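You operate a simulated robot arm through the tools that you are given. There is no shell and no other tool. Be economical: measure what you need, move in short steps, check, and stop when the job is done.

Carry out the task below with a simulated robot arm. There is one attempt and no reset: what you move stays moved.

TASK
Box the capped jar of pellets, then shut and latch the lid.
Fine: draw the jar carrier OUT and leave it there; stand the jar upright in the store box; leave the other small jars. Set down upright: small jar with the orange foot.

It is judged by the outcome, as a careful person would: the job done as asked, and still so three seconds after it is handed in. It fails if anything else is knocked over, pushed out of place, dropped, spilled or broken. A push-on lid holds only when it is set on centred and level and pressed home; a screw cap is set on level and turned clockwise until tight.

THE ROBOT
A 6-joint arm with a two-finger parallel gripper, fixed in place. Base frame: the origin is at the foot of the arm, x ahead of it, y to its left, z up; the work surface is at about z = 4. Units: mm, rad, N and s.
With the tool pointing down near the work surface it reaches from about 140 to 580 mm from the base axis. Its first joint turns from -1.152 to 1.152 rad. Payload 2.1 kg.
The TCP is the grasp point between the finger pads, 30 mm short of the fingertips. In the tool frame z runs along the fingers and y along their closing line. Largest opening 94 mm; finger width 28, thickness 10; the body of the gripper, 50 by 96 mm, starts 55 mm behind the TCP.
Orientation is told as [roll, pitch, yaw] about the base's x, y, z axes, in that order, counted from this pose: with the fingers straight down and closing along the base's y, the tool's x points along the base's -x, its y along +y and its z along -z.

THE INTERFACE
- The arm moves only by the tool arm_command. Its argument "deltas" is a list of rows, each a list of 7 numbers: the shift along the base's x, y, z in mm, then the turn, a rotation vector about the base's x, y, z in rad, then the finger opening in mm, from 0 to 94. In form: [[dx, dy, dz, ax, ay, az, claw], ...]. A call has 1 to 10 rows; each row shifts and turns the commanded pose from where the row before left it. A row lasts 0.2 s, in which the tool goes at most 50 mm and 0.15 rad; a call with a longer step from one row to the next is refused whole, and so is a gripper value outside its range. A pose out of reach is approached as far as the arm can. The call stops where the force on the tool passes 50 N (or 10 N more than at its start, if that is more) or the arm is blocked; 0.2 s more then pass. The fingers move at their own pace (about 72 mm/s each) and stop on an object; they squeeze with about 38 N. The grip force told is the motor's: it shows also when the fingers shut on nothing. Time passes only in rows, and 0.2 s behind the last, so rows that do not move let the fingers close. It gives the time, the measured TCP pose, the force on the tool (base axes), the opening and the grip force at its end, in the units of the frame above (readings bear some noise), with the torque about the TCP (base axes, N m) and any sound that the robot's microphone picked up.
- Cameras (640 x 400 px; columns grow to the right, rows downward): "scene" is fixed at [60.2, -368.1, 501.9]; the picture's right is [0.77, -0.64, 0.00], its down [-0.25, -0.30, -0.92] and it looks along [0.59, 0.71, -0.39] (base axes); focal length 273 px, centre (320, 200). "wrist" rides on the gripper at [76, 14, -103] in the tool frame; the picture's right is [-0.18, 0.98, 0.00], its down [-0.75, -0.14, -0.64] and it looks along [-0.63, -0.12, 0.77] (tool axes); focal length 243 px, centre (320, 200). There is no depth. A picture from a camera that has moved, and an enlarged one, comes with that camera's place and axes in the base frame and with its lens.
- get_image(camera): a new picture of that camera. It takes no simulated time.
- zoom(camera, box): a new picture of the part [left, top, right, bottom] of that camera's present view, enlarged. It takes no simulated time.
- close_job(): hands the job in; it is judged then, once.

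Work in short steps. Places have to be worked out from the pictures, the camera data and where the tool is seen: move nearer, look again, correct. Check each grasp and each placing, and mend what went wrong. You have 120 turns and 84 pictures in all, those below and enlarged ones among them. Open the gripper and draw the arm clear of the work before you hand the job in, unless the task says otherwise; then end with one line.

The tools are called after "Request:" by a JSON object that holds its "fn" and its "kwargs". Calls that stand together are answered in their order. arm_command: Moves the arm, as the interface text tells. Its arguments: {"type":"object","properties":{"deltas":{"type":"array","items":{"type":"array","items":{"type":"number"}}}},"required":["deltas"]} The other tools are called the same way: get_image (camera) takes a picture; zoom (camera, box) takes an enlarged picture of a part of a camera's view; close_job () hands the job in.

At the start:

```text
t: 0.0
tcp_pos: [225.1, 155.0, 443.1]
orientation: [0.002, -0.003, 0.0]
ft_force: [0.3, 0.1, 0.5]
torque: [0.0, -0.01, 0.01]
grip_width: 94.0
gripper_force: 0.1
```

scene: 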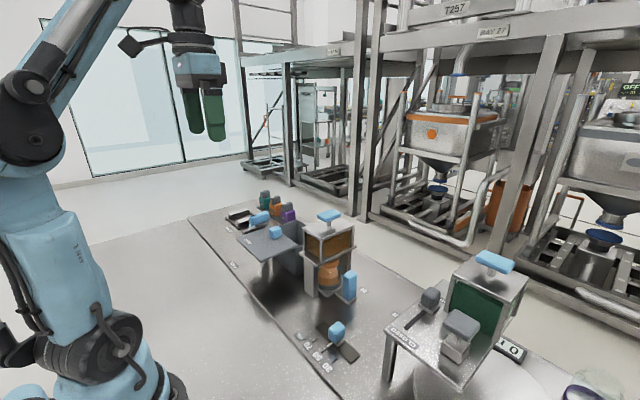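
wrist: 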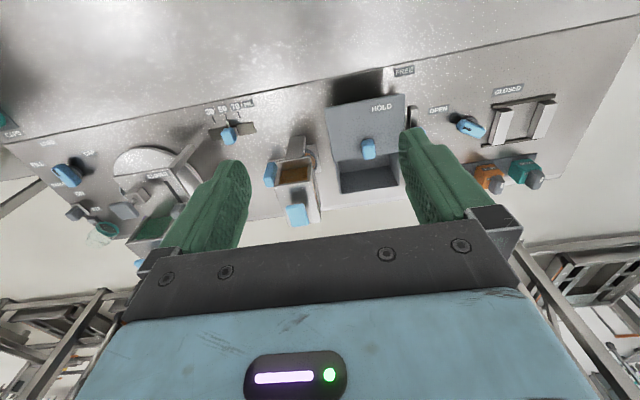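

The scene is complicated, so I'll zoom in on the separate stations before I move anything.

Request:
{"fn": "zoom", "kwargs": {"camera": "scene", "box": [200, 180, 380, 300]}}

Request:
{"fn": "zoom", "kwargs": {"camera": "scene", "box": [290, 240, 530, 400]}}

Request:
{"fn": "zoom", "kwargs": {"camera": "wrist", "box": [200, 60, 600, 240]}}

Request:
{"fn": "zoom", "kwargs": {"camera": "wrist", "box": [0, 80, 300, 280]}}

```text
3.33 times, centred on (290, 240) of scene
camera zoom: at [60.2, -368.1, 501.9], right [0.77, -0.64, 0.0], down [-0.25, -0.3, -0.92], along [0.59, 0.71, -0.39], focal length 911 px, centre (420, 67)
```

zoom: 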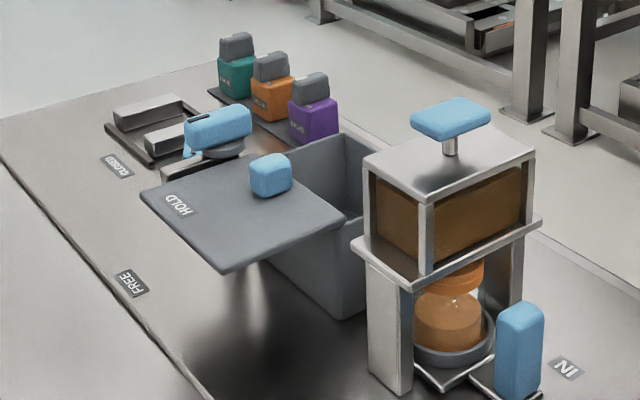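

```text
2.50 times, centred on (410, 320) of scene
camera zoom: at [60.2, -368.1, 501.9], right [0.77, -0.64, 0.0], down [-0.25, -0.3, -0.92], along [0.59, 0.71, -0.39], focal length 684 px, centre (95, -100)
```

zoom: 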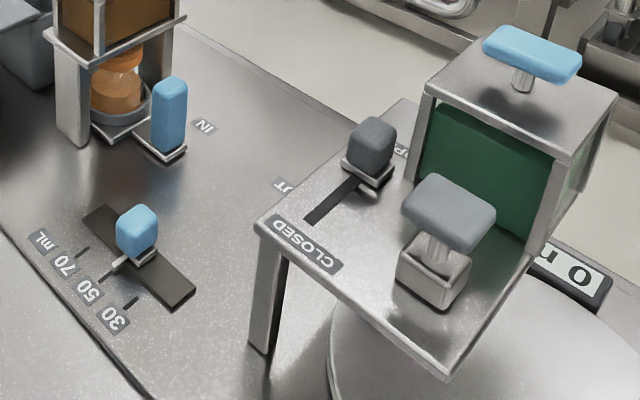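

```text
1.60 times, centred on (400, 150) of wrist
camera zoom: at [150.7, 169.3, 543.7], right [0.18, 0.98, 0.0], down [0.75, -0.14, 0.64], along [0.63, -0.12, -0.77], focal length 388 px, centre (192, 280)
```

zoom: 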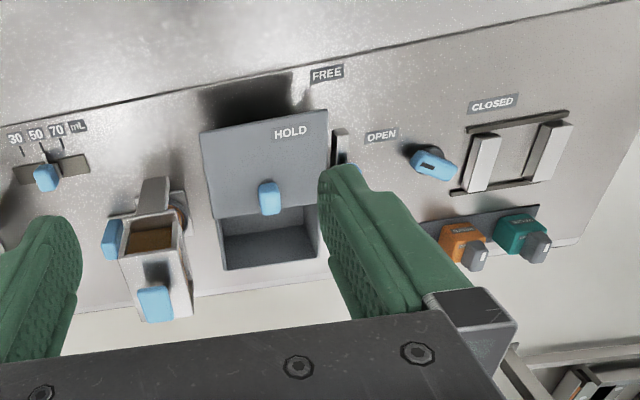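

```text
2.00 times, centred on (150, 180) of wrist
camera zoom: at [150.7, 169.3, 543.7], right [0.18, 0.98, 0.0], down [0.75, -0.14, 0.64], along [0.63, -0.12, -0.77], focal length 485 px, centre (660, 240)
```

zoom: 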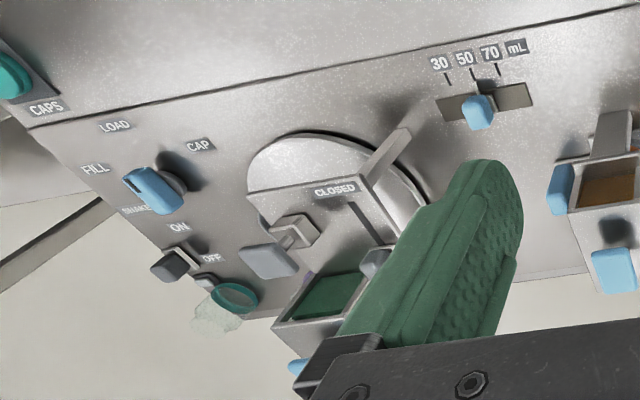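

The carrier sits under the orange hopper, with its handle at about (460, 0, 50). The box has a grey lid with a blue knob at about (390, 220, 120). I'll move lower and closer to look at the box.

Request:
{"fn": "arm_command", "kwargs": {"deltas": [[0, 20, -40, 0, 0, 0, 94], [0, 20, -40, 0, 0, 0, 94], [0, 20, -40, 0, 0, 0, 94]]}}

Request:
{"fn": "get_image", "kwargs": {"camera": "wrist"}}

```text
t: 0.8
tcp_pos: [223.1, 216.3, 321.7]
orientation: [0.001, -0.003, 0.0]
ft_force: [0.6, 0.9, -0.1]
torque: [0.03, -0.02, 0.0]
grip_width: 93.9
gripper_force: 0.0
```

```text
77 pictures are left
camera wrist: at [147.8, 229.6, 422.7], right [0.18, 0.98, 0.0], down [0.75, -0.14, 0.64], along [0.63, -0.12, -0.77], focal length 243 px, centre (320, 200)
```

wrist: 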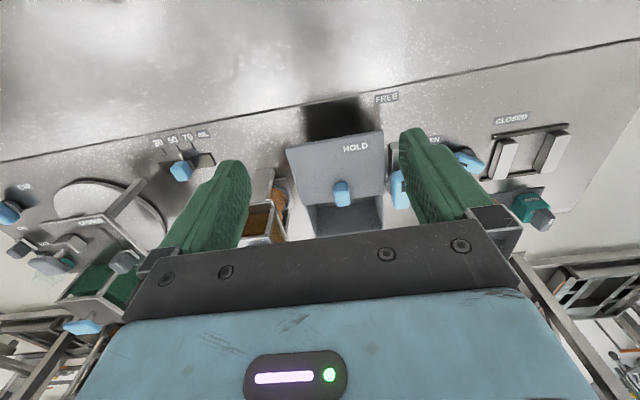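

A blue part is partly hidden to the right of the box. I'll zoom in on it and narrow the fingers for a clearer view.

Request:
{"fn": "arm_command", "kwargs": {"deltas": [[0, 40, 0, 0, 0, 0, 40], [0, 30, 0, 0, 0, 0, 10], [0, 0, 0, 0, 0, 0, 10]]}}

Request:
{"fn": "zoom", "kwargs": {"camera": "wrist", "box": [120, 60, 520, 310]}}

```text
t: 1.6
tcp_pos: [225.1, 286.2, 323.5]
orientation: [0.002, -0.003, 0.0]
ft_force: [0.4, -0.3, 0.1]
torque: [-0.01, 0.03, 0.01]
grip_width: 10.0
gripper_force: 0.0
```

```text
1.60 times, centred on (320, 185) of wrist
camera zoom: at [147.8, 300.2, 422.7], right [0.19, 0.98, 0.0], down [0.75, -0.14, 0.64], along [0.63, -0.12, -0.77], focal length 388 px, centre (320, 224)
```

zoom: 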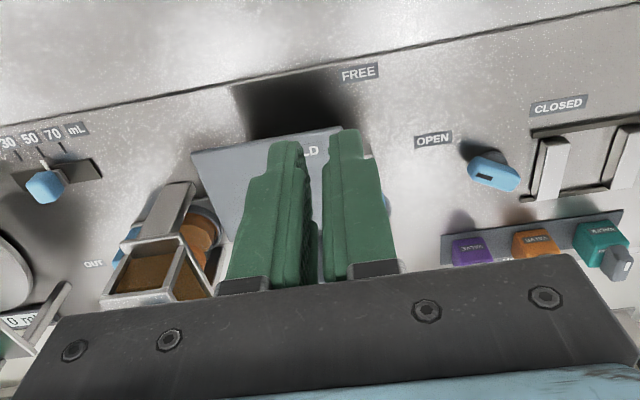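

The coloured items have labels, so I'll zoom in to read them.

Request:
{"fn": "zoom", "kwargs": {"camera": "wrist", "box": [370, 110, 530, 240]}}

Request:
{"fn": "arm_command", "kwargs": {"deltas": [[0, -40, 0, 0, 0, 0, 10], [0, -45, 0, 0, 0, 0, 10], [0, -45, 0, 0, 0, 0, 10]]}}

Request:
{"fn": "get_image", "kwargs": {"camera": "wrist"}}

```text
3.08 times, centred on (450, 175) of wrist
camera zoom: at [147.8, 300.2, 422.7], right [0.19, 0.98, 0.0], down [0.75, -0.14, 0.64], along [0.63, -0.12, -0.77], focal length 746 px, centre (-80, 277)
```

zoom: 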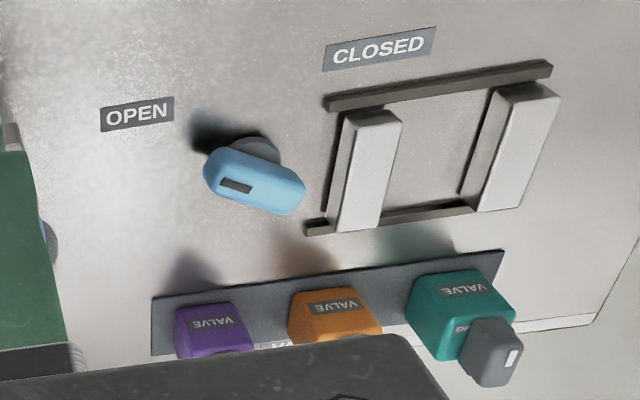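

```text
t: 2.4
tcp_pos: [226.2, 156.4, 323.7]
orientation: [0.0, -0.002, 0.0]
ft_force: [0.6, 0.3, -0.4]
torque: [0.0, -0.01, 0.01]
grip_width: 10.1
gripper_force: 0.0
```

```text
74 pictures are left
camera wrist: at [149.6, 170.5, 423.9], right [0.18, 0.98, 0.0], down [0.75, -0.14, 0.64], along [0.63, -0.12, -0.77], focal length 243 px, centre (320, 200)
```

wrist: 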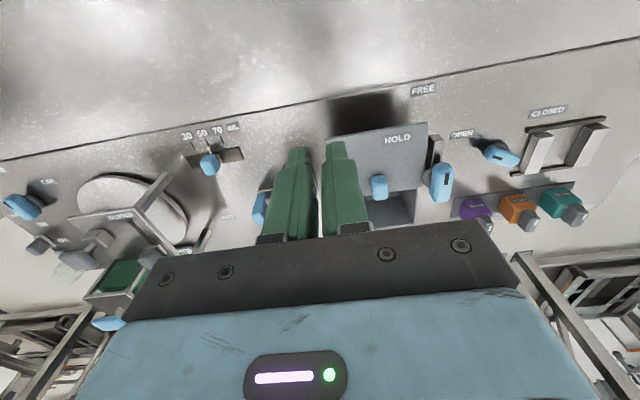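

To the right of the box there's a blue latch knob beside the HOLD/FREE labels. I'll zoom in on it, and also check the left side of the board.

Request:
{"fn": "zoom", "kwargs": {"camera": "wrist", "box": [320, 70, 540, 240]}}

Request:
{"fn": "arm_command", "kwargs": {"deltas": [[-10, -40, 0, 0, 0, 0, 10], [-10, -45, 0, 0, 0, 0, 10], [-10, -45, 0, 0, 0, 0, 10], [0, -45, 0, 0, 0, 0, 10]]}}

Request:
{"fn": "get_image", "kwargs": {"camera": "wrist"}}

```text
2.35 times, centred on (430, 155) of wrist
camera zoom: at [149.6, 170.5, 423.9], right [0.18, 0.98, 0.0], down [0.75, -0.14, 0.64], along [0.63, -0.12, -0.77], focal length 571 px, centre (61, 306)
```

zoom: 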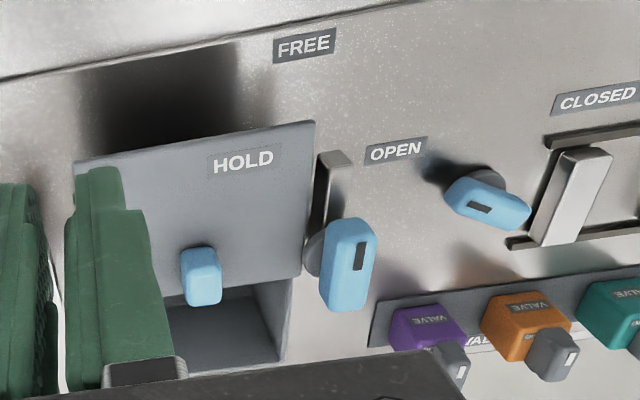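

```text
t: 3.4
tcp_pos: [197.4, -18.7, 322.5]
orientation: [0.001, -0.002, 0.0]
ft_force: [-0.3, -0.9, -0.5]
torque: [0.02, -0.01, 0.03]
grip_width: 10.2
gripper_force: 0.0
```

```text
72 pictures are left
camera wrist: at [121.6, -4.4, 423.6], right [0.18, 0.98, 0.0], down [0.75, -0.14, 0.64], along [0.63, -0.12, -0.77], focal length 243 px, centre (320, 200)
```

wrist: 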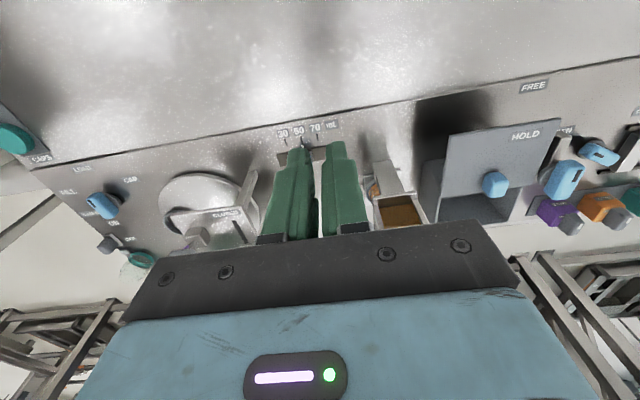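

Turning the latch swings its blade over the lid. It's at FREE now and would reach HOLD once the lid is slid shut. Next I'll look at the carrier more closely.

Request:
{"fn": "arm_command", "kwargs": {"deltas": [[30, -20, -30, 0, 0, 0, 10], [30, -20, -30, 0, 0, 0, 10], [30, -10, -30, 0, 0, 0, 10]]}}

Request:
{"fn": "get_image", "kwargs": {"camera": "wrist"}}

Request:
{"fn": "zoom", "kwargs": {"camera": "scene", "box": [290, 200, 370, 310]}}

```text
t: 4.2
tcp_pos: [289.9, -66.7, 232.5]
orientation: [0.003, -0.003, 0.0]
ft_force: [0.0, -0.2, -0.5]
torque: [0.0, 0.04, 0.0]
grip_width: 10.3
gripper_force: 0.0
```

```text
71 pictures are left
camera wrist: at [213.7, -53.7, 333.8], right [0.18, 0.98, 0.0], down [0.75, -0.14, 0.64], along [0.63, -0.12, -0.77], focal length 243 px, centre (320, 200)
```

wrist: 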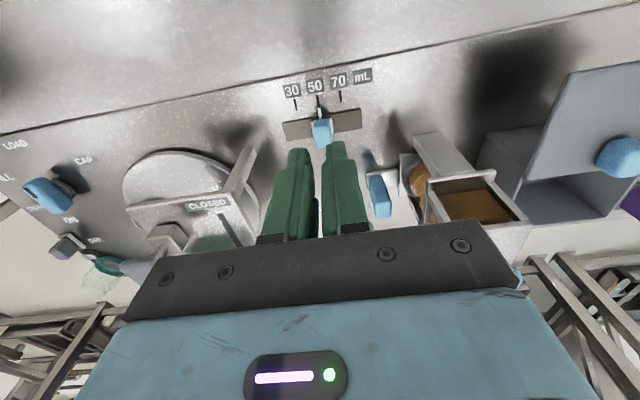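

```text
3.64 times, centred on (330, 255) of scene
camera zoom: at [60.2, -368.1, 501.9], right [0.77, -0.64, 0.0], down [-0.25, -0.3, -0.92], along [0.59, 0.71, -0.39], focal length 994 px, centre (284, 0)
```

zoom: 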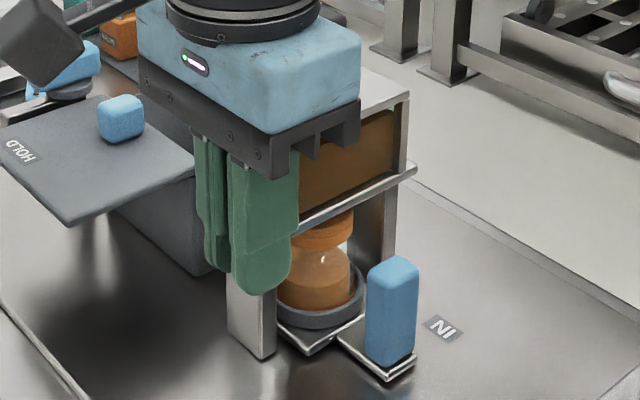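

By triangulation the carrier handle is at about (452, -8, 53), about 65 mm tall. The hopper's near edge is at about y = 40. I'll yaw the tool +90° so the fingers straddle the handle along x, with the camera on the -y side.

Request:
{"fn": "arm_command", "kwargs": {"deltas": [[0, 0, 10, 0, 0, 0.15, 60], [0, 0, 0, 0, 0, 0.15, 60], [0, 0, 0, 0, 0, 0.15, 60], [0, 0, 0, 0, 0, 0.15, 60], [0, 0, 0, 0, 0, 0.15, 60], [0, 0, 0, 0, 0, 0.15, 60], [0, 0, 0, 0, 0, 0.15, 60], [0, 0, 0, 0, 0, 0.15, 60], [0, 0, 0, 0, 0, 0.15, 60], [0, 0, 0, 0, 0, 0.15, 60]]}}

Request:
{"fn": "arm_command", "kwargs": {"deltas": [[30, 0, 0, 0, 0, 0.0708, 60], [40, 0, 0, 0, 0, 0, 60], [40, 0, 0, 0, 0, 0, 60], [40, 0, 0, 0, 0, 0, 60], [0, 0, 0, 0, 0, 0, 60]]}}

Request:
{"fn": "get_image", "kwargs": {"camera": "wrist"}}

Request:
{"fn": "get_image", "kwargs": {"camera": "scene"}}

```text
t: 6.4
tcp_pos: [286.7, -68.1, 242.9]
orientation: [0.0, -0.004, 1.499]
ft_force: [-0.3, -0.4, -0.4]
torque: [-0.05, 0.01, 0.02]
grip_width: 59.8
gripper_force: 0.0
```

```text
t: 7.6
tcp_pos: [436.2, -72.0, 242.4]
orientation: [0.001, -0.004, 1.57]
ft_force: [0.5, -0.6, -1.1]
torque: [-0.01, -0.04, 0.03]
grip_width: 60.1
gripper_force: 0.0
```

```text
69 pictures are left
camera wrist: at [422.0, -148.5, 343.3], right [-0.98, 0.19, 0.0], down [0.14, 0.75, 0.64], along [0.12, 0.63, -0.77], focal length 243 px, centre (320, 200)
```

wrist: 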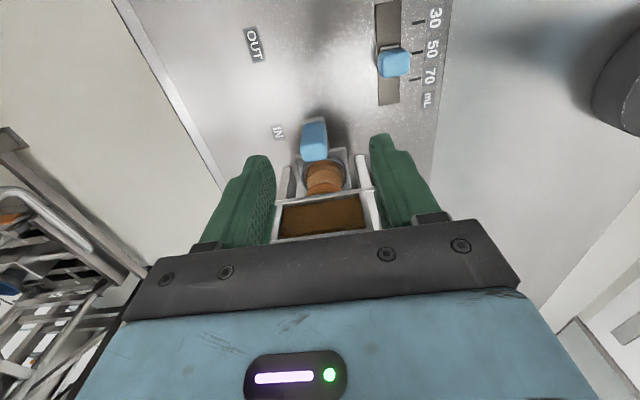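

```text
68 pictures are left
```

scene: 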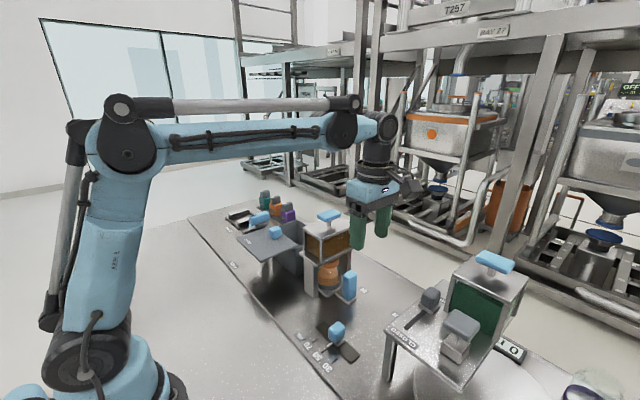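

The view agrees: the handle is at x ≈ 453, y ≈ -11, with its top at about z = 80. I'll move above it, go partway down and check.

Request:
{"fn": "arm_command", "kwargs": {"deltas": [[17, 30, 0, 0, 0, 0, 60], [0, 31, -30, 0, 0, 0, 60], [0, 0, -45, 0, 0, 0, 60], [0, 0, -30, 0, 0, 0, 60], [0, 0, 0, 0, 0, 0, 60]]}}

Request:
{"fn": "get_image", "kwargs": {"camera": "wrist"}}

Request:
{"fn": "zoom", "kwargs": {"camera": "scene", "box": [280, 180, 440, 310]}}

```text
t: 8.8
tcp_pos: [453.2, -7.7, 136.8]
orientation: [0.002, -0.003, 1.57]
ft_force: [-0.5, -0.1, 0.2]
torque: [0.01, 0.01, 0.0]
grip_width: 59.9
gripper_force: 0.2
```

```text
67 pictures are left
camera wrist: at [439.3, -84.2, 237.4], right [-0.98, 0.19, 0.0], down [0.14, 0.75, 0.64], along [0.12, 0.63, -0.77], focal length 243 px, centre (320, 200)
```

wrist: 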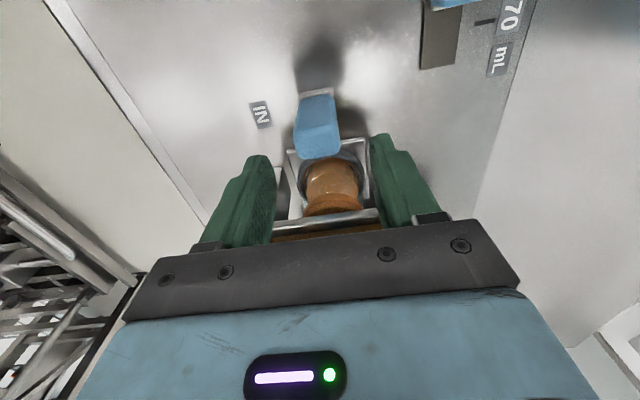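

```text
3.08 times, centred on (360, 245) of scene
camera zoom: at [60.2, -368.1, 501.9], right [0.77, -0.64, 0.0], down [-0.25, -0.3, -0.92], along [0.59, 0.71, -0.39], focal length 841 px, centre (197, 62)
```

zoom: 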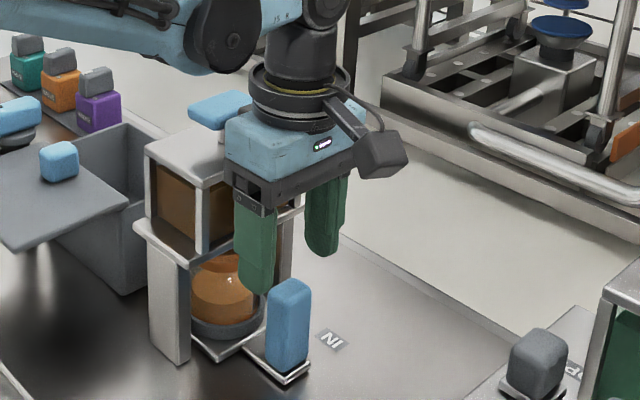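

The handle centre is at about (455, -11), so I'll correct slightly, go down to z ≈ 58 and grip it.

Request:
{"fn": "arm_command", "kwargs": {"deltas": [[2, -3, -25, 0, 0, 0, 60], [0, 0, -28, 0, 0, 0, 60], [0, 0, -25, 0, 0, 0, 60], [0, 0, 0, 0, 0, 0, 60], [0, 0, 0, 0, 0, 0, 15], [0, 0, 0, 0, 0, 0, 15], [0, 0, 0, 0, 0, 0, 15]]}}

Request:
{"fn": "get_image", "kwargs": {"camera": "wrist"}}

```text
t: 9.2
tcp_pos: [454.1, -8.6, 126.3]
orientation: [0.003, -0.016, 1.569]
ft_force: [-4.3, -3.0, 25.8]
torque: [1.29, -0.69, 0.16]
grip_width: 59.8
gripper_force: 0.1
stopped in row 1: the force on the tool passed its limit at 119 N (the readings are from after the stop); the commanded pose is now the measured one
```

```text
65 pictures are left
camera wrist: at [440.7, -86.3, 225.0], right [-0.98, 0.18, 0.01], down [0.14, 0.74, 0.65], along [0.12, 0.64, -0.76], focal length 243 px, centre (320, 200)
```

wrist: 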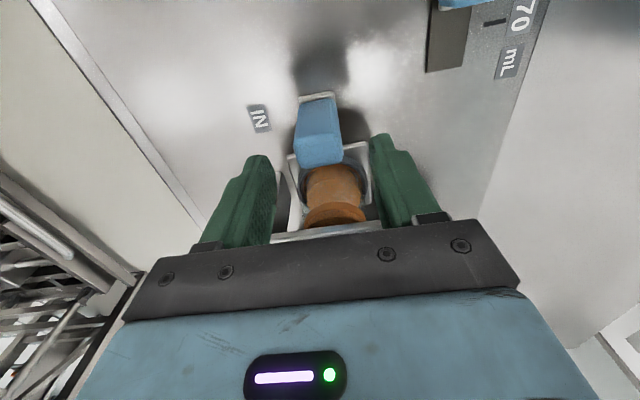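

The gripper hit something on its +y side, about 40 mm from the TCP and probably the hopper roof. I'll back off and tilt the tool about x so its body leans away from the hopper. Then I'll pull the carrier partway and regrip.

Request:
{"fn": "arm_command", "kwargs": {"deltas": [[0, -10, 20, 0, 0, 0, 60], [0, -30, 10, 0.1, 0, 0, 60], [0, -10, 0, 0.1, 0, 0, 60], [0, 0, 0, 0.1, 0, 0, 60], [0, 0, 0, 0, 0, 0, 60]]}}

Request:
{"fn": "get_image", "kwargs": {"camera": "wrist"}}

Request:
{"fn": "zoom", "kwargs": {"camera": "scene", "box": [270, 160, 430, 310]}}

```text
t: 10.4
tcp_pos: [455.2, -59.4, 153.7]
orientation: [0.003, -0.313, 1.573]
ft_force: [-0.7, -0.4, 0.8]
torque: [-0.05, -0.01, 0.0]
grip_width: 59.7
gripper_force: 0.1
```

```text
64 pictures are left
camera wrist: at [440.7, -163.5, 227.0], right [-0.98, 0.17, 0.06], down [0.14, 0.52, 0.84], along [0.12, 0.84, -0.53], focal length 243 px, centre (320, 200)
```

wrist: 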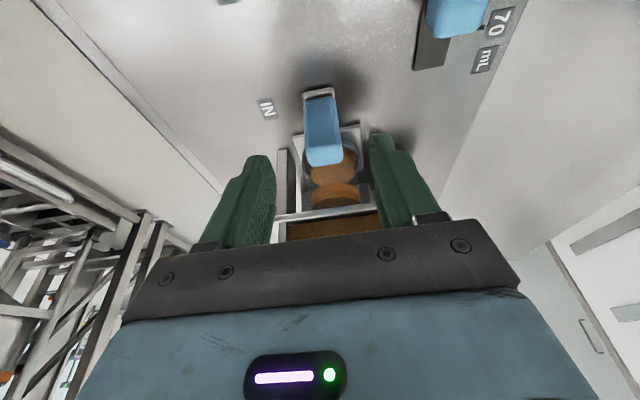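

```text
2.67 times, centred on (350, 235) of scene
camera zoom: at [60.2, -368.1, 501.9], right [0.77, -0.64, 0.0], down [-0.25, -0.3, -0.92], along [0.59, 0.71, -0.39], focal length 729 px, centre (240, 107)
```

zoom: 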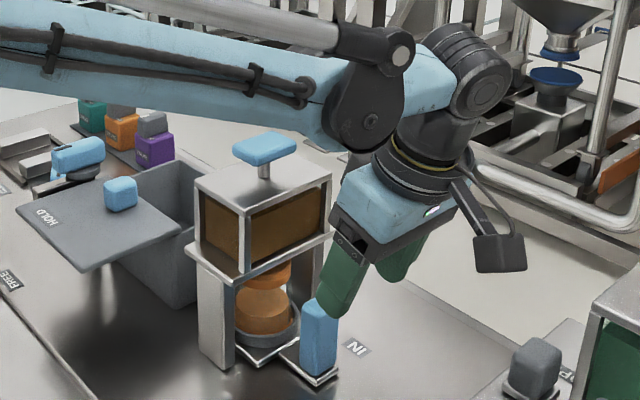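

In this view the handle is still at (455, -11), and the tilted body is clear of the hopper. I'll slide in along the tool axis to the handle.

Request:
{"fn": "arm_command", "kwargs": {"deltas": [[0, 16, 0, 0, 0, 0, 60], [0, 10, -30, 0, 0, 0, 60], [0, 10, -32, 0, 0, 0, 60], [0, 10, -32, 0, 0, 0, 60], [0, 0, 0, 0, 0, 0, 60]]}}

Request:
{"fn": "get_image", "kwargs": {"camera": "wrist"}}

Request:
{"fn": "zoom", "kwargs": {"camera": "scene", "box": [270, 160, 430, 310]}}

```text
t: 11.6
tcp_pos: [451.4, -13.1, 60.5]
orientation: [0.003, -0.312, 1.569]
ft_force: [0.0, -0.3, -0.1]
torque: [0.04, 0.05, 0.0]
grip_width: 60.0
gripper_force: 0.1
```

```text
62 pictures are left
camera wrist: at [439.2, -116.4, 132.5], right [-0.98, 0.18, 0.06], down [0.14, 0.52, 0.84], along [0.12, 0.84, -0.54], focal length 243 px, centre (320, 200)
```

wrist: 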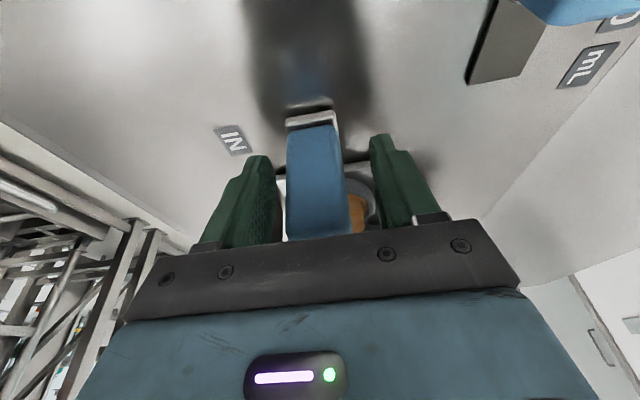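

```text
2.67 times, centred on (350, 235) of scene
camera zoom: at [60.2, -368.1, 501.9], right [0.77, -0.64, 0.0], down [-0.25, -0.3, -0.92], along [0.59, 0.71, -0.39], focal length 729 px, centre (240, 107)
```

zoom: 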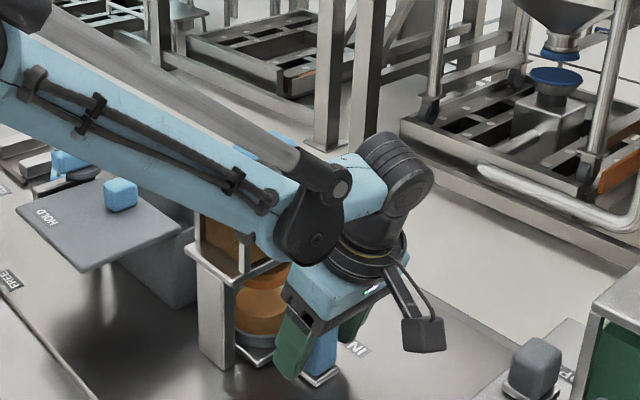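

The handle is between the fingers and nothing is touching. I'll close the grip.

Request:
{"fn": "arm_command", "kwargs": {"deltas": [[2, 0, 0, 0, 0, 0, 40], [0, 0, 0, 0, 0, 0, 10], [0, 0, 0, 0, 0, 0, 10], [0, 0, 0, 0, 0, 0, 10]]}}

```text
t: 12.6
tcp_pos: [455.9, -12.5, 60.1]
orientation: [0.005, -0.313, 1.572]
ft_force: [-10.3, -0.8, -3.6]
torque: [0.16, -0.56, -0.07]
grip_width: 36.2
gripper_force: 44.8
```

It's gripped at 36 mm wide. I'll pull it 45 mm in -y and watch the force.

Request:
{"fn": "arm_command", "kwargs": {"deltas": [[3, -8, 0, 0, 0, 0, 10], [0, -10, 0, 0, 0, 0, 10], [0, -12, 0, 0, 0, 0, 10], [0, -12, 0, 0, 0, 0, 10]]}}

Request:
{"fn": "zoom", "kwargs": {"camera": "scene", "box": [290, 180, 530, 330]}}

```text
t: 13.1
tcp_pos: [453.9, -23.2, 59.7]
orientation: [0.016, -0.313, 1.572]
ft_force: [-8.4, 0.2, 1.1]
torque: [0.02, -1.47, -0.44]
grip_width: 36.2
gripper_force: 44.6
stopped in row 2: the force on the tool passed its limit at 52 N (the readings are from after the stop); the commanded pose is now the measured one
```

```text
2.67 times, centred on (410, 255) of scene
camera zoom: at [60.3, -368.1, 501.9], right [0.77, -0.64, 0.0], down [-0.25, -0.3, -0.92], along [0.59, 0.71, -0.39], focal length 729 px, centre (80, 53)
```

zoom: 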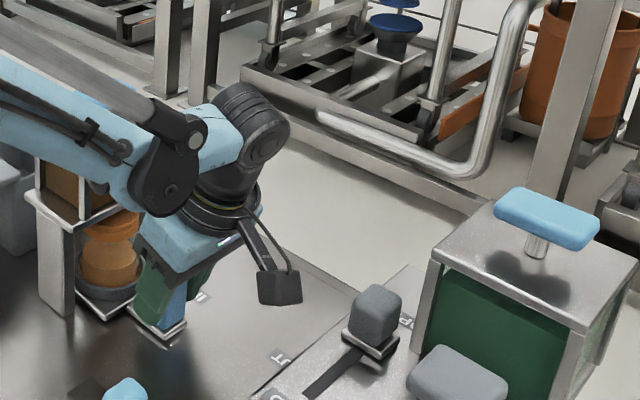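

It slid about 10 mm, but my x offset loaded the guide. I'll pull straight with smaller steps.

Request:
{"fn": "arm_command", "kwargs": {"deltas": [[-1, -5, 0, 0, 0, 0, 10], [0, -5, 0, 0, 0, 0, 10], [0, -5, 0, 0, 0, 0, 10], [0, -5, 0, 0, 0, 0, 10], [0, -5, 0, 0, 0, 0, 10], [0, -5, 0, 0, 0, 0, 10]]}}

```text
t: 14.5
tcp_pos: [454.8, -52.8, 60.3]
orientation: [0.011, -0.312, 1.572]
ft_force: [17.1, 10.7, -2.0]
torque: [-1.57, -0.82, -1.19]
grip_width: 36.1
gripper_force: 44.8
```

It's at y ≈ -53, so it has travelled 40 mm. I'll release and rise, lean the tool the other way so the camera stays clear of the right-hand platform, and regrip.

Request:
{"fn": "arm_command", "kwargs": {"deltas": [[0, 0, 0, 0, 0, 0, 60], [0, 0, 0, 0, 0, 0, 60], [0, -8, 25, 0, 0, 0, 60], [0, -10, 30, 0, 0, 0, 60], [0, 10, 10, -0.15, 0, 0, 60], [0, 5, 0, -0.15, 0, 0, 60], [0, 5, 0, -0.15, 0, 0, 60], [0, 0, 0, 0, 0, 0, 60]]}}

Request:
{"fn": "get_image", "kwargs": {"camera": "wrist"}}

Request:
{"fn": "zoom", "kwargs": {"camera": "scene", "box": [290, 180, 530, 330]}}

```text
t: 16.3
tcp_pos: [452.5, -52.1, 125.6]
orientation: [0.016, 0.139, 1.572]
ft_force: [-0.2, -0.1, 0.1]
torque: [-0.01, 0.02, 0.01]
grip_width: 59.9
gripper_force: 0.0
```

```text
59 pictures are left
camera wrist: at [441.3, -113.8, 236.5], right [-0.98, 0.18, -0.01], down [0.15, 0.84, 0.53], along [0.11, 0.52, -0.85], focal length 243 px, centre (320, 200)
```

wrist: 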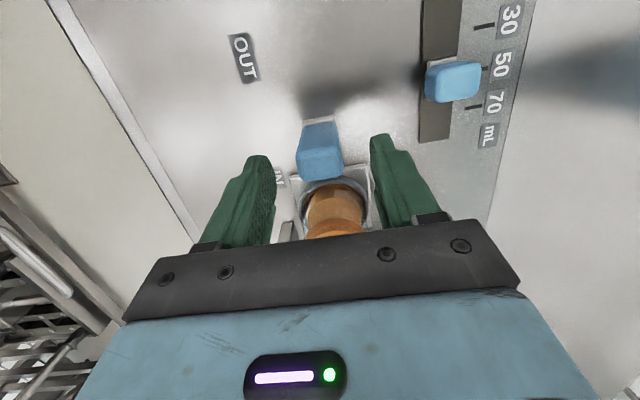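

```text
2.67 times, centred on (410, 255) of scene
camera zoom: at [60.3, -368.1, 501.9], right [0.77, -0.64, 0.0], down [-0.25, -0.3, -0.92], along [0.59, 0.71, -0.39], focal length 729 px, centre (80, 53)
```

zoom: 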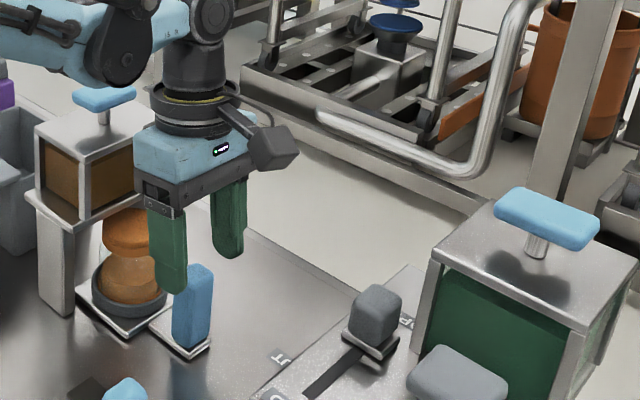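

The handle is at about y = -51 and the OUT label at about y = -117. I'll regrip with this tilt and pull the rest of the way.

Request:
{"fn": "arm_command", "kwargs": {"deltas": [[2, 9, 0, 0, 0, 0, 60], [0, -3, -22, 0, 0, 0, 60], [0, -3, -22, 0, 0, 0, 60], [0, -3, -22, 0, 0, 0, 60], [0, 0, 0, 0, 0, 0, 60], [0, 0, 0, 0, 0, 0, 30], [0, 0, 0, 0, 0, 0, 10], [0, 0, 0, 0, 0, 0, 10]]}}

Request:
{"fn": "arm_command", "kwargs": {"deltas": [[0, -5, 0, 0, 0, 0, 10], [0, -5, 0, 0, 0, 0, 10], [0, -5, 0, 0, 0, 0, 10], [0, -5, 0, 0, 0, 0, 10], [0, -5, 0, 0, 0, 0, 10], [0, -5, 0, 0, 0, 0, 10], [0, -5, 0, 0, 0, 0, 10], [0, -5, 0, 0, 0, 0, 10]]}}

Request:
{"fn": "zoom", "kwargs": {"camera": "scene", "box": [290, 180, 530, 330]}}

```text
t: 18.1
tcp_pos: [454.5, -50.5, 58.2]
orientation: [0.014, 0.137, 1.57]
ft_force: [-0.3, -0.9, -13.3]
torque: [-0.11, -1.35, -0.07]
grip_width: 36.2
gripper_force: 44.9
```

```text
t: 19.9
tcp_pos: [454.4, -91.4, 58.4]
orientation: [0.017, 0.134, 1.572]
ft_force: [-19.8, 0.9, -36.4]
torque: [0.08, -1.72, -0.17]
grip_width: 36.6
gripper_force: 45.1
```

```text
2.67 times, centred on (410, 255) of scene
camera zoom: at [60.4, -368.2, 501.8], right [0.77, -0.64, 0.0], down [-0.25, -0.3, -0.92], along [0.59, 0.71, -0.39], focal length 729 px, centre (80, 53)
```

zoom: 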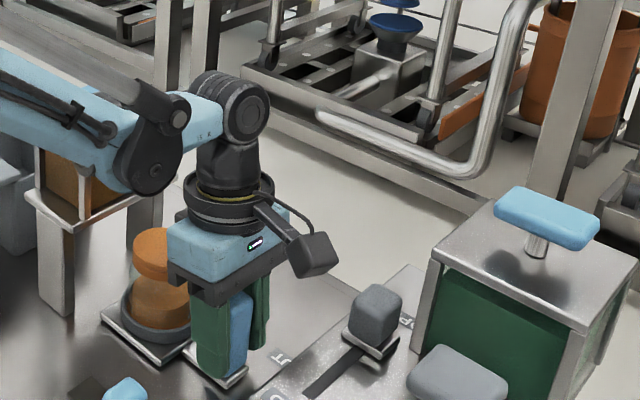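

The pull is smooth, with some side load building. I'll ease that and keep going to the end stop.

Request:
{"fn": "arm_command", "kwargs": {"deltas": [[-1, -3, -1, 0, 0, 0, 10], [0, -4, -0.5, 0, 0, 0, 10], [0, -4, 0, 0, 0, 0, 10], [0, -4, 0, 0, 0, 0, 10], [0, -4, 0, 0, 0, 0, 10]]}}

Request:
{"fn": "zoom", "kwargs": {"camera": "scene", "box": [290, 180, 530, 330]}}

```text
t: 21.1
tcp_pos: [453.3, -110.6, 58.8]
orientation: [0.019, 0.139, 1.571]
ft_force: [-24.0, 0.7, 39.2]
torque: [-0.06, -1.45, -0.17]
grip_width: 36.7
gripper_force: 44.9
```

```text
2.67 times, centred on (410, 255) of scene
camera zoom: at [60.0, -368.1, 502.0], right [0.77, -0.64, 0.0], down [-0.25, -0.3, -0.92], along [0.59, 0.71, -0.39], focal length 729 px, centre (80, 53)
```

zoom: 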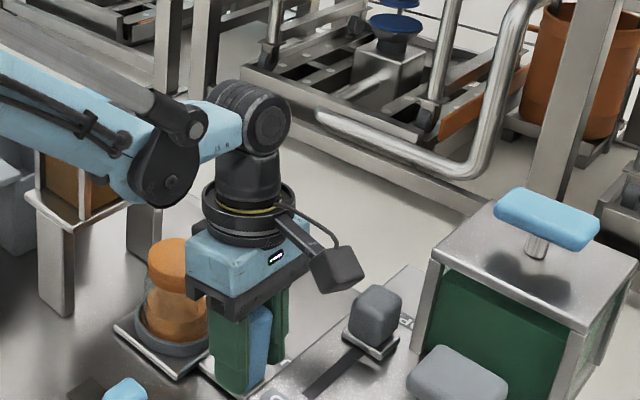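

It has travelled about 98 mm with no end stop yet. I'll continue a few millimetres at a time with a z correction.

Request:
{"fn": "arm_command", "kwargs": {"deltas": [[-0.5, -3, 0.7, 0, 0, 0, 10], [0, -3, 0, 0, 0, 0, 10], [0, -3, 0, 0, 0, 0, 10], [0, -3, 0, 0, 0, 0, 10]]}}

Request:
{"fn": "zoom", "kwargs": {"camera": "scene", "box": [290, 200, 450, 330]}}

```text
t: 21.9
tcp_pos: [454.3, -113.9, 56.9]
orientation: [0.016, 0.136, 1.574]
ft_force: [-8.4, 11.0, 6.8]
torque: [-2.32, -1.67, -0.5]
grip_width: 36.4
gripper_force: 44.8
stopped in row 3: the force on the tool passed its limit at 60 N (the readings are from after the stop); the commanded pose is now the measured one
```

```text
3.08 times, centred on (370, 265) of scene
camera zoom: at [60.2, -368.1, 501.9], right [0.77, -0.64, 0.0], down [-0.25, -0.3, -0.92], along [0.59, 0.71, -0.39], focal length 841 px, centre (166, 0)
```

zoom: 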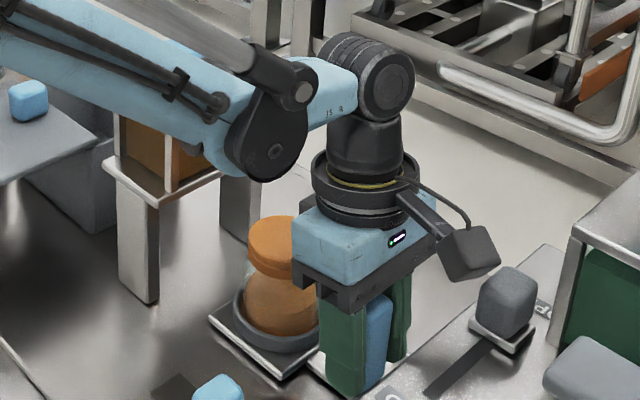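

It stopped against a +y force at about y = -114, which is the end stop at OUT. I'll release, rise straight up, level the tool and look at the jar.

Request:
{"fn": "arm_command", "kwargs": {"deltas": [[0, 0, 0, 0, 0, 0, 60], [0, 0, 0, 0, 0, 0, 60], [0, 0, 25, 0, 0, 0, 60], [0, 0, 35, 0, 0, 0, 60], [0, 0, 45, 0.138, 0, 0, 60], [0, 0, 40, 0, -0.016, 0, 60], [0, 0, 0, 0, 0, 0, 94]]}}

Request:
{"fn": "get_image", "kwargs": {"camera": "wrist"}}

Request:
{"fn": "zoom", "kwargs": {"camera": "scene", "box": [290, 200, 450, 330]}}

```text
t: 23.5
tcp_pos: [454.7, -114.5, 200.5]
orientation: [-0.003, -0.002, 1.574]
ft_force: [0.2, 0.4, -1.3]
torque: [0.02, 0.0, 0.01]
grip_width: 94.0
gripper_force: 0.1
```

```text
54 pictures are left
camera wrist: at [441.3, -190.8, 301.4], right [-0.98, 0.18, 0.0], down [0.14, 0.75, 0.64], along [0.12, 0.63, -0.77], focal length 243 px, centre (320, 200)
```

wrist: 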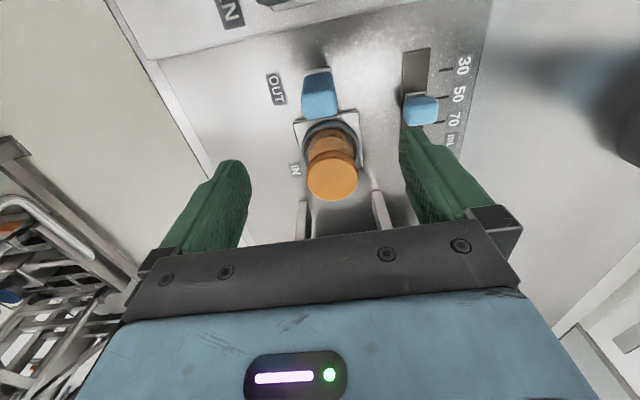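

```text
3.08 times, centred on (370, 265) of scene
camera zoom: at [60.2, -368.1, 501.9], right [0.77, -0.64, 0.0], down [-0.25, -0.3, -0.92], along [0.59, 0.71, -0.39], focal length 841 px, centre (166, 0)
```

zoom: 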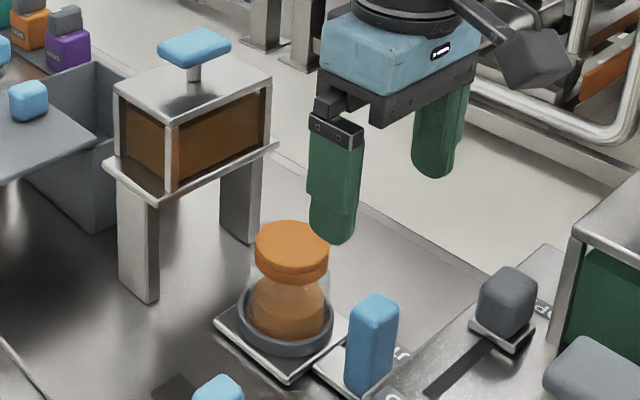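

The jar is at about (456, -39), with its cap top at z ≈ 90. I'll look more closely at the jar's shape before choosing the grip height.

Request:
{"fn": "zoom", "kwargs": {"camera": "scene", "box": [340, 248, 390, 303]}}

Request:
{"fn": "arm_command", "kwargs": {"deltas": [[1, 35, -20, 0, 0, 0, 94], [0, 40, -20, 0, 0, 0, 94], [0, 0, -20, 0, 0, 0, 94], [0, 0, 0, 0, 0, 0, 94]]}}

Request:
{"fn": "get_image", "kwargs": {"camera": "wrist"}}

```text
7.27 times, centred on (365, 276) of scene
camera zoom: at [60.2, -368.1, 501.9], right [0.77, -0.64, 0.0], down [-0.25, -0.3, -0.92], along [0.59, 0.71, -0.39], focal length 1988 px, centre (-7, -349)
```

zoom: 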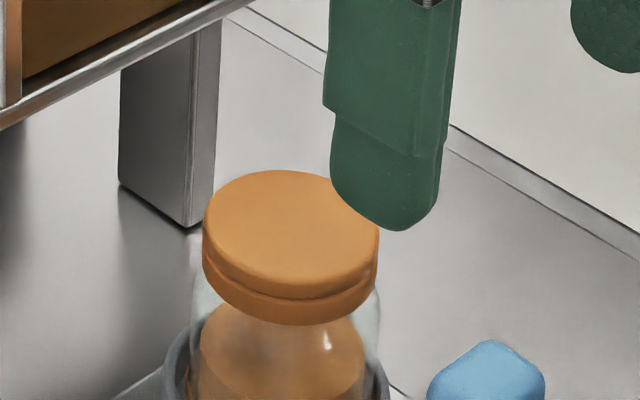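

```text
t: 24.5
tcp_pos: [454.7, -38.9, 141.8]
orientation: [-0.001, -0.001, 1.574]
ft_force: [-0.8, 0.1, -0.3]
torque: [-0.03, -0.01, 0.03]
grip_width: 93.9
gripper_force: 0.0
```

```text
51 pictures are left
camera wrist: at [442.2, -115.6, 242.2], right [-0.98, 0.18, 0.0], down [0.14, 0.75, 0.64], along [0.12, 0.63, -0.77], focal length 243 px, centre (320, 200)
```

wrist: 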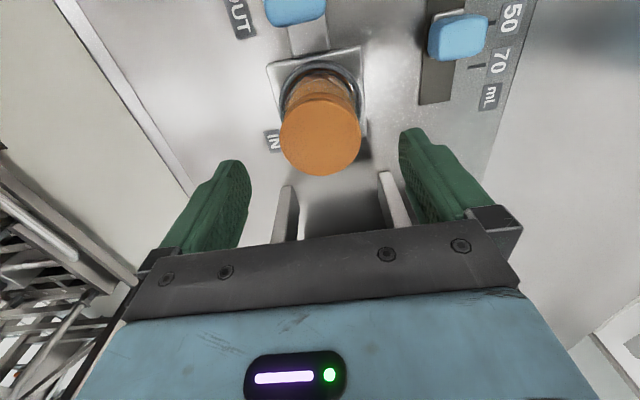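

The jar axis is at about (456, -42). I'll lower to z ≈ 60 so the pads take the glass body just above the ring, then close.

Request:
{"fn": "arm_command", "kwargs": {"deltas": [[1, -3, -25, 0, 0, 0, 94], [0, 0, -25, 0, 0, 0, 94], [0, 0, -20, 0, 0, 0, 94], [0, 0, -11, 0, 0, 0, 94], [0, 0, 0, 0, 0, 0, 94]]}}

Request:
{"fn": "get_image", "kwargs": {"camera": "wrist"}}

Request:
{"fn": "zoom", "kwargs": {"camera": "scene", "box": [320, 220, 420, 310]}}

```text
t: 25.7
tcp_pos: [456.3, -42.8, 61.2]
orientation: [-0.001, -0.003, 1.576]
ft_force: [-0.9, 0.0, 0.4]
torque: [0.0, -0.01, -0.01]
grip_width: 94.2
gripper_force: 0.1
```

```text
50 pictures are left
camera wrist: at [442.8, -119.7, 162.8], right [-0.98, 0.18, 0.0], down [0.14, 0.75, 0.64], along [0.12, 0.63, -0.77], focal length 243 px, centre (320, 200)
```

wrist: 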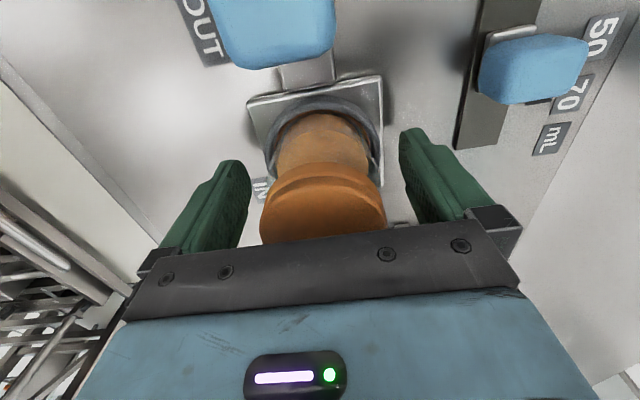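

```text
4.44 times, centred on (370, 265) of scene
camera zoom: at [60.2, -368.1, 501.9], right [0.77, -0.64, 0.0], down [-0.25, -0.3, -0.92], along [0.59, 0.71, -0.39], focal length 1215 px, centre (98, -89)
```

zoom: 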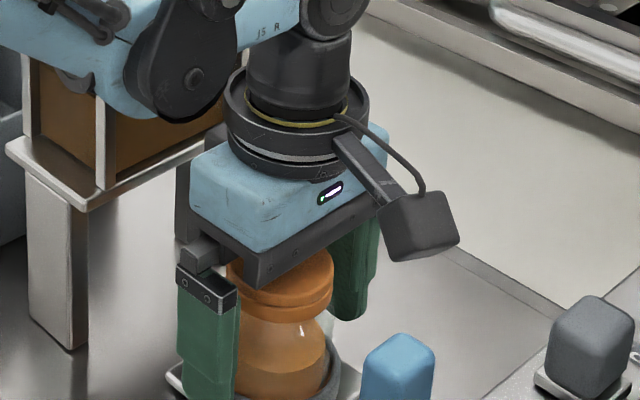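

The jar is centred between the fingers. I'll close on it and then lift a little.

Request:
{"fn": "arm_command", "kwargs": {"deltas": [[0, 0, 0, 0, 0, 0, 70], [0, 0, 0, 0, 0, 0, 40], [0, 0, 0, 0, 0, 0, 40], [0, 0, 0, 0, 0, 0, 40]]}}

Request:
{"fn": "arm_command", "kwargs": {"deltas": [[0, 0, 3, 0, 0, 0, 40], [0, 0, 5, 0, 0, 0, 40], [0, 0, 7, 0, 0, 0, 40], [0, 0, 0, 0, 0, 0, 40]]}}

Request:
{"fn": "get_image", "kwargs": {"camera": "wrist"}}

Request:
{"fn": "zoom", "kwargs": {"camera": "scene", "box": [320, 220, 420, 310]}}

```text
t: 26.7
tcp_pos: [456.8, -43.0, 63.1]
orientation: [0.0, -0.002, 1.576]
ft_force: [1.0, 3.8, 0.0]
torque: [0.11, -0.02, 0.04]
grip_width: 58.6
gripper_force: 37.9
```

```text
t: 27.7
tcp_pos: [456.0, -43.4, 76.5]
orientation: [-0.001, -0.003, 1.572]
ft_force: [-0.7, -0.3, -1.0]
torque: [-0.01, -0.02, 0.0]
grip_width: 59.0
gripper_force: 38.4
```

```text
48 pictures are left
camera wrist: at [443.2, -119.5, 177.8], right [-0.98, 0.18, 0.0], down [0.14, 0.75, 0.64], along [0.12, 0.63, -0.77], focal length 243 px, centre (320, 200)
```

wrist: 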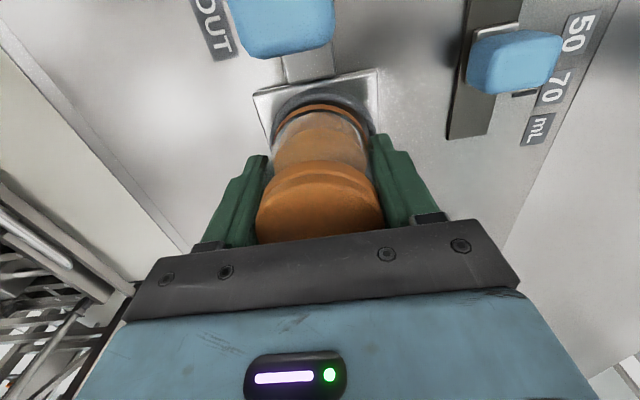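

```text
4.44 times, centred on (370, 265) of scene
camera zoom: at [60.3, -368.1, 501.9], right [0.77, -0.64, 0.0], down [-0.25, -0.3, -0.92], along [0.59, 0.71, -0.39], focal length 1215 px, centre (98, -89)
```

zoom: 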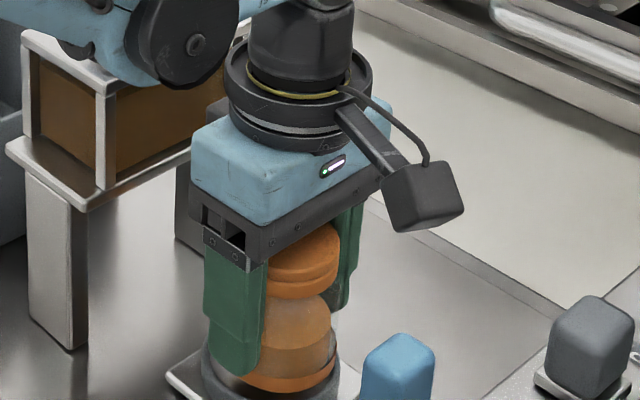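

The jar is held whole with its orange foot showing, so it's the right one. I'll rise to clear the hopper and move towards the box for a look from above.

Request:
{"fn": "arm_command", "kwargs": {"deltas": [[0, 0, 30, 0, 0, 0, 40], [0, 0, 45, 0, 0, 0, 40], [0, 0, 45, 0, 0, 0, 40], [0, 0, 45, 0, 0, 0, 40], [0, 0, 45, 0, 0, 0, 40], [0, 30, 15, 0, 0, 0, 40], [0, 45, 0, 0, 0, 0, 40], [0, 40, 0, 0, 0, 0, 40], [0, 25, 0, 0, 0, 0, 40], [0, 0, 0, 0, 0, 0, 40]]}}

Request:
{"fn": "get_image", "kwargs": {"camera": "wrist"}}

Request:
{"fn": "get_image", "kwargs": {"camera": "scene"}}

```text
t: 29.9
tcp_pos: [457.6, 95.4, 299.9]
orientation: [-0.002, -0.002, 1.574]
ft_force: [0.3, -0.8, 0.3]
torque: [0.0, -0.03, 0.0]
grip_width: 58.7
gripper_force: 38.1
```

```text
46 pictures are left
camera wrist: at [443.9, 18.8, 401.3], right [-0.98, 0.18, 0.0], down [0.14, 0.75, 0.64], along [0.12, 0.63, -0.77], focal length 243 px, centre (320, 200)
```

wrist: 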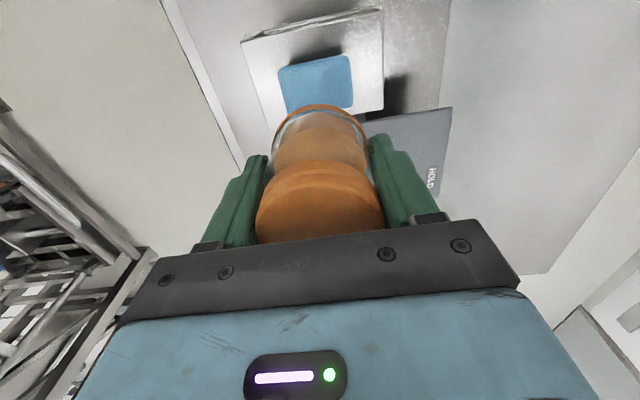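

```text
45 pictures are left
```

scene: 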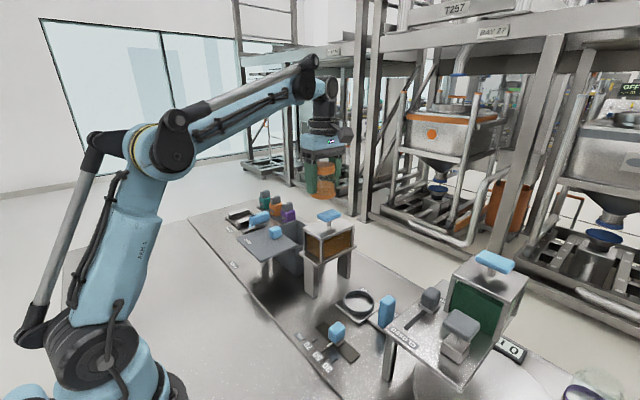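

From the pictures, the box opening is about x 415–500, y 160–288, with the rim at z ≈ 105. The lid is slid fully open at x 303–413. The fingers need to close along y inside the box, so I'll yaw back to 0 up here.

Request:
{"fn": "arm_command", "kwargs": {"deltas": [[0, 0, 0, 0, 0, -0.15, 40], [0, 0, 0, 0, 0, -0.15, 40], [0, 0, 0, 0, 0, -0.15, 40], [0, 0, 0, 0, 0, -0.15, 40], [0, 0, 0, 0, 0, -0.15, 40], [0, 0, 0, 0, 0, -0.15, 40], [0, 0, 0, 0, 0, -0.15, 40], [0, 0, 0, 0, 0, -0.15, 40], [0, 0, 0, 0, 0, -0.15, 40], [0, 0, 0, 0, 0, -0.15, 40]]}}

Request:
{"fn": "arm_command", "kwargs": {"deltas": [[0, 0, 0, 0, 0, -0.074, 40], [0, 15, 0, 0, 0, 0, 40], [0, 0, 0, 0, 0, 0, 40]]}}

Request:
{"fn": "get_image", "kwargs": {"camera": "wrist"}}

Request:
{"fn": "zoom", "kwargs": {"camera": "scene", "box": [220, 130, 380, 270]}}

```text
t: 32.1
tcp_pos: [457.1, 97.0, 301.2]
orientation: [0.0, -0.002, 0.074]
ft_force: [0.7, -0.1, 0.0]
torque: [0.0, 0.0, -0.04]
grip_width: 58.6
gripper_force: 38.1
```

```text
t: 32.9
tcp_pos: [457.9, 111.8, 302.4]
orientation: [0.001, 0.0, 0.001]
ft_force: [0.3, -0.4, -0.1]
torque: [-0.02, 0.01, -0.02]
grip_width: 58.5
gripper_force: 38.0
```

```text
44 pictures are left
camera wrist: at [380.9, 126.5, 402.6], right [0.18, 0.98, 0.0], down [0.75, -0.14, 0.64], along [0.63, -0.12, -0.77], focal length 243 px, centre (320, 200)
```

wrist: 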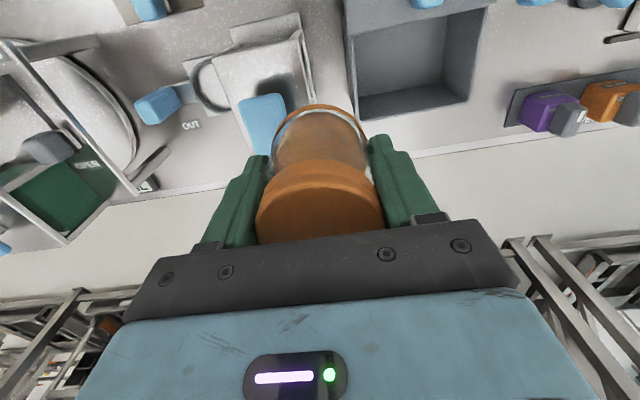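

```text
2.86 times, centred on (300, 200) of scene
camera zoom: at [60.3, -368.1, 501.9], right [0.77, -0.64, 0.0], down [-0.25, -0.3, -0.92], along [0.59, 0.71, -0.39], focal length 781 px, centre (377, 200)
```

zoom: 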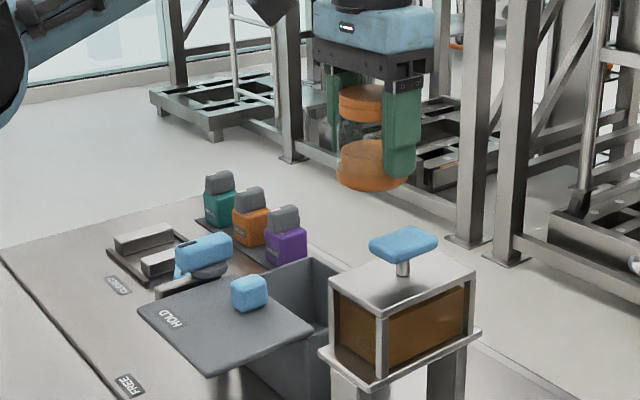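

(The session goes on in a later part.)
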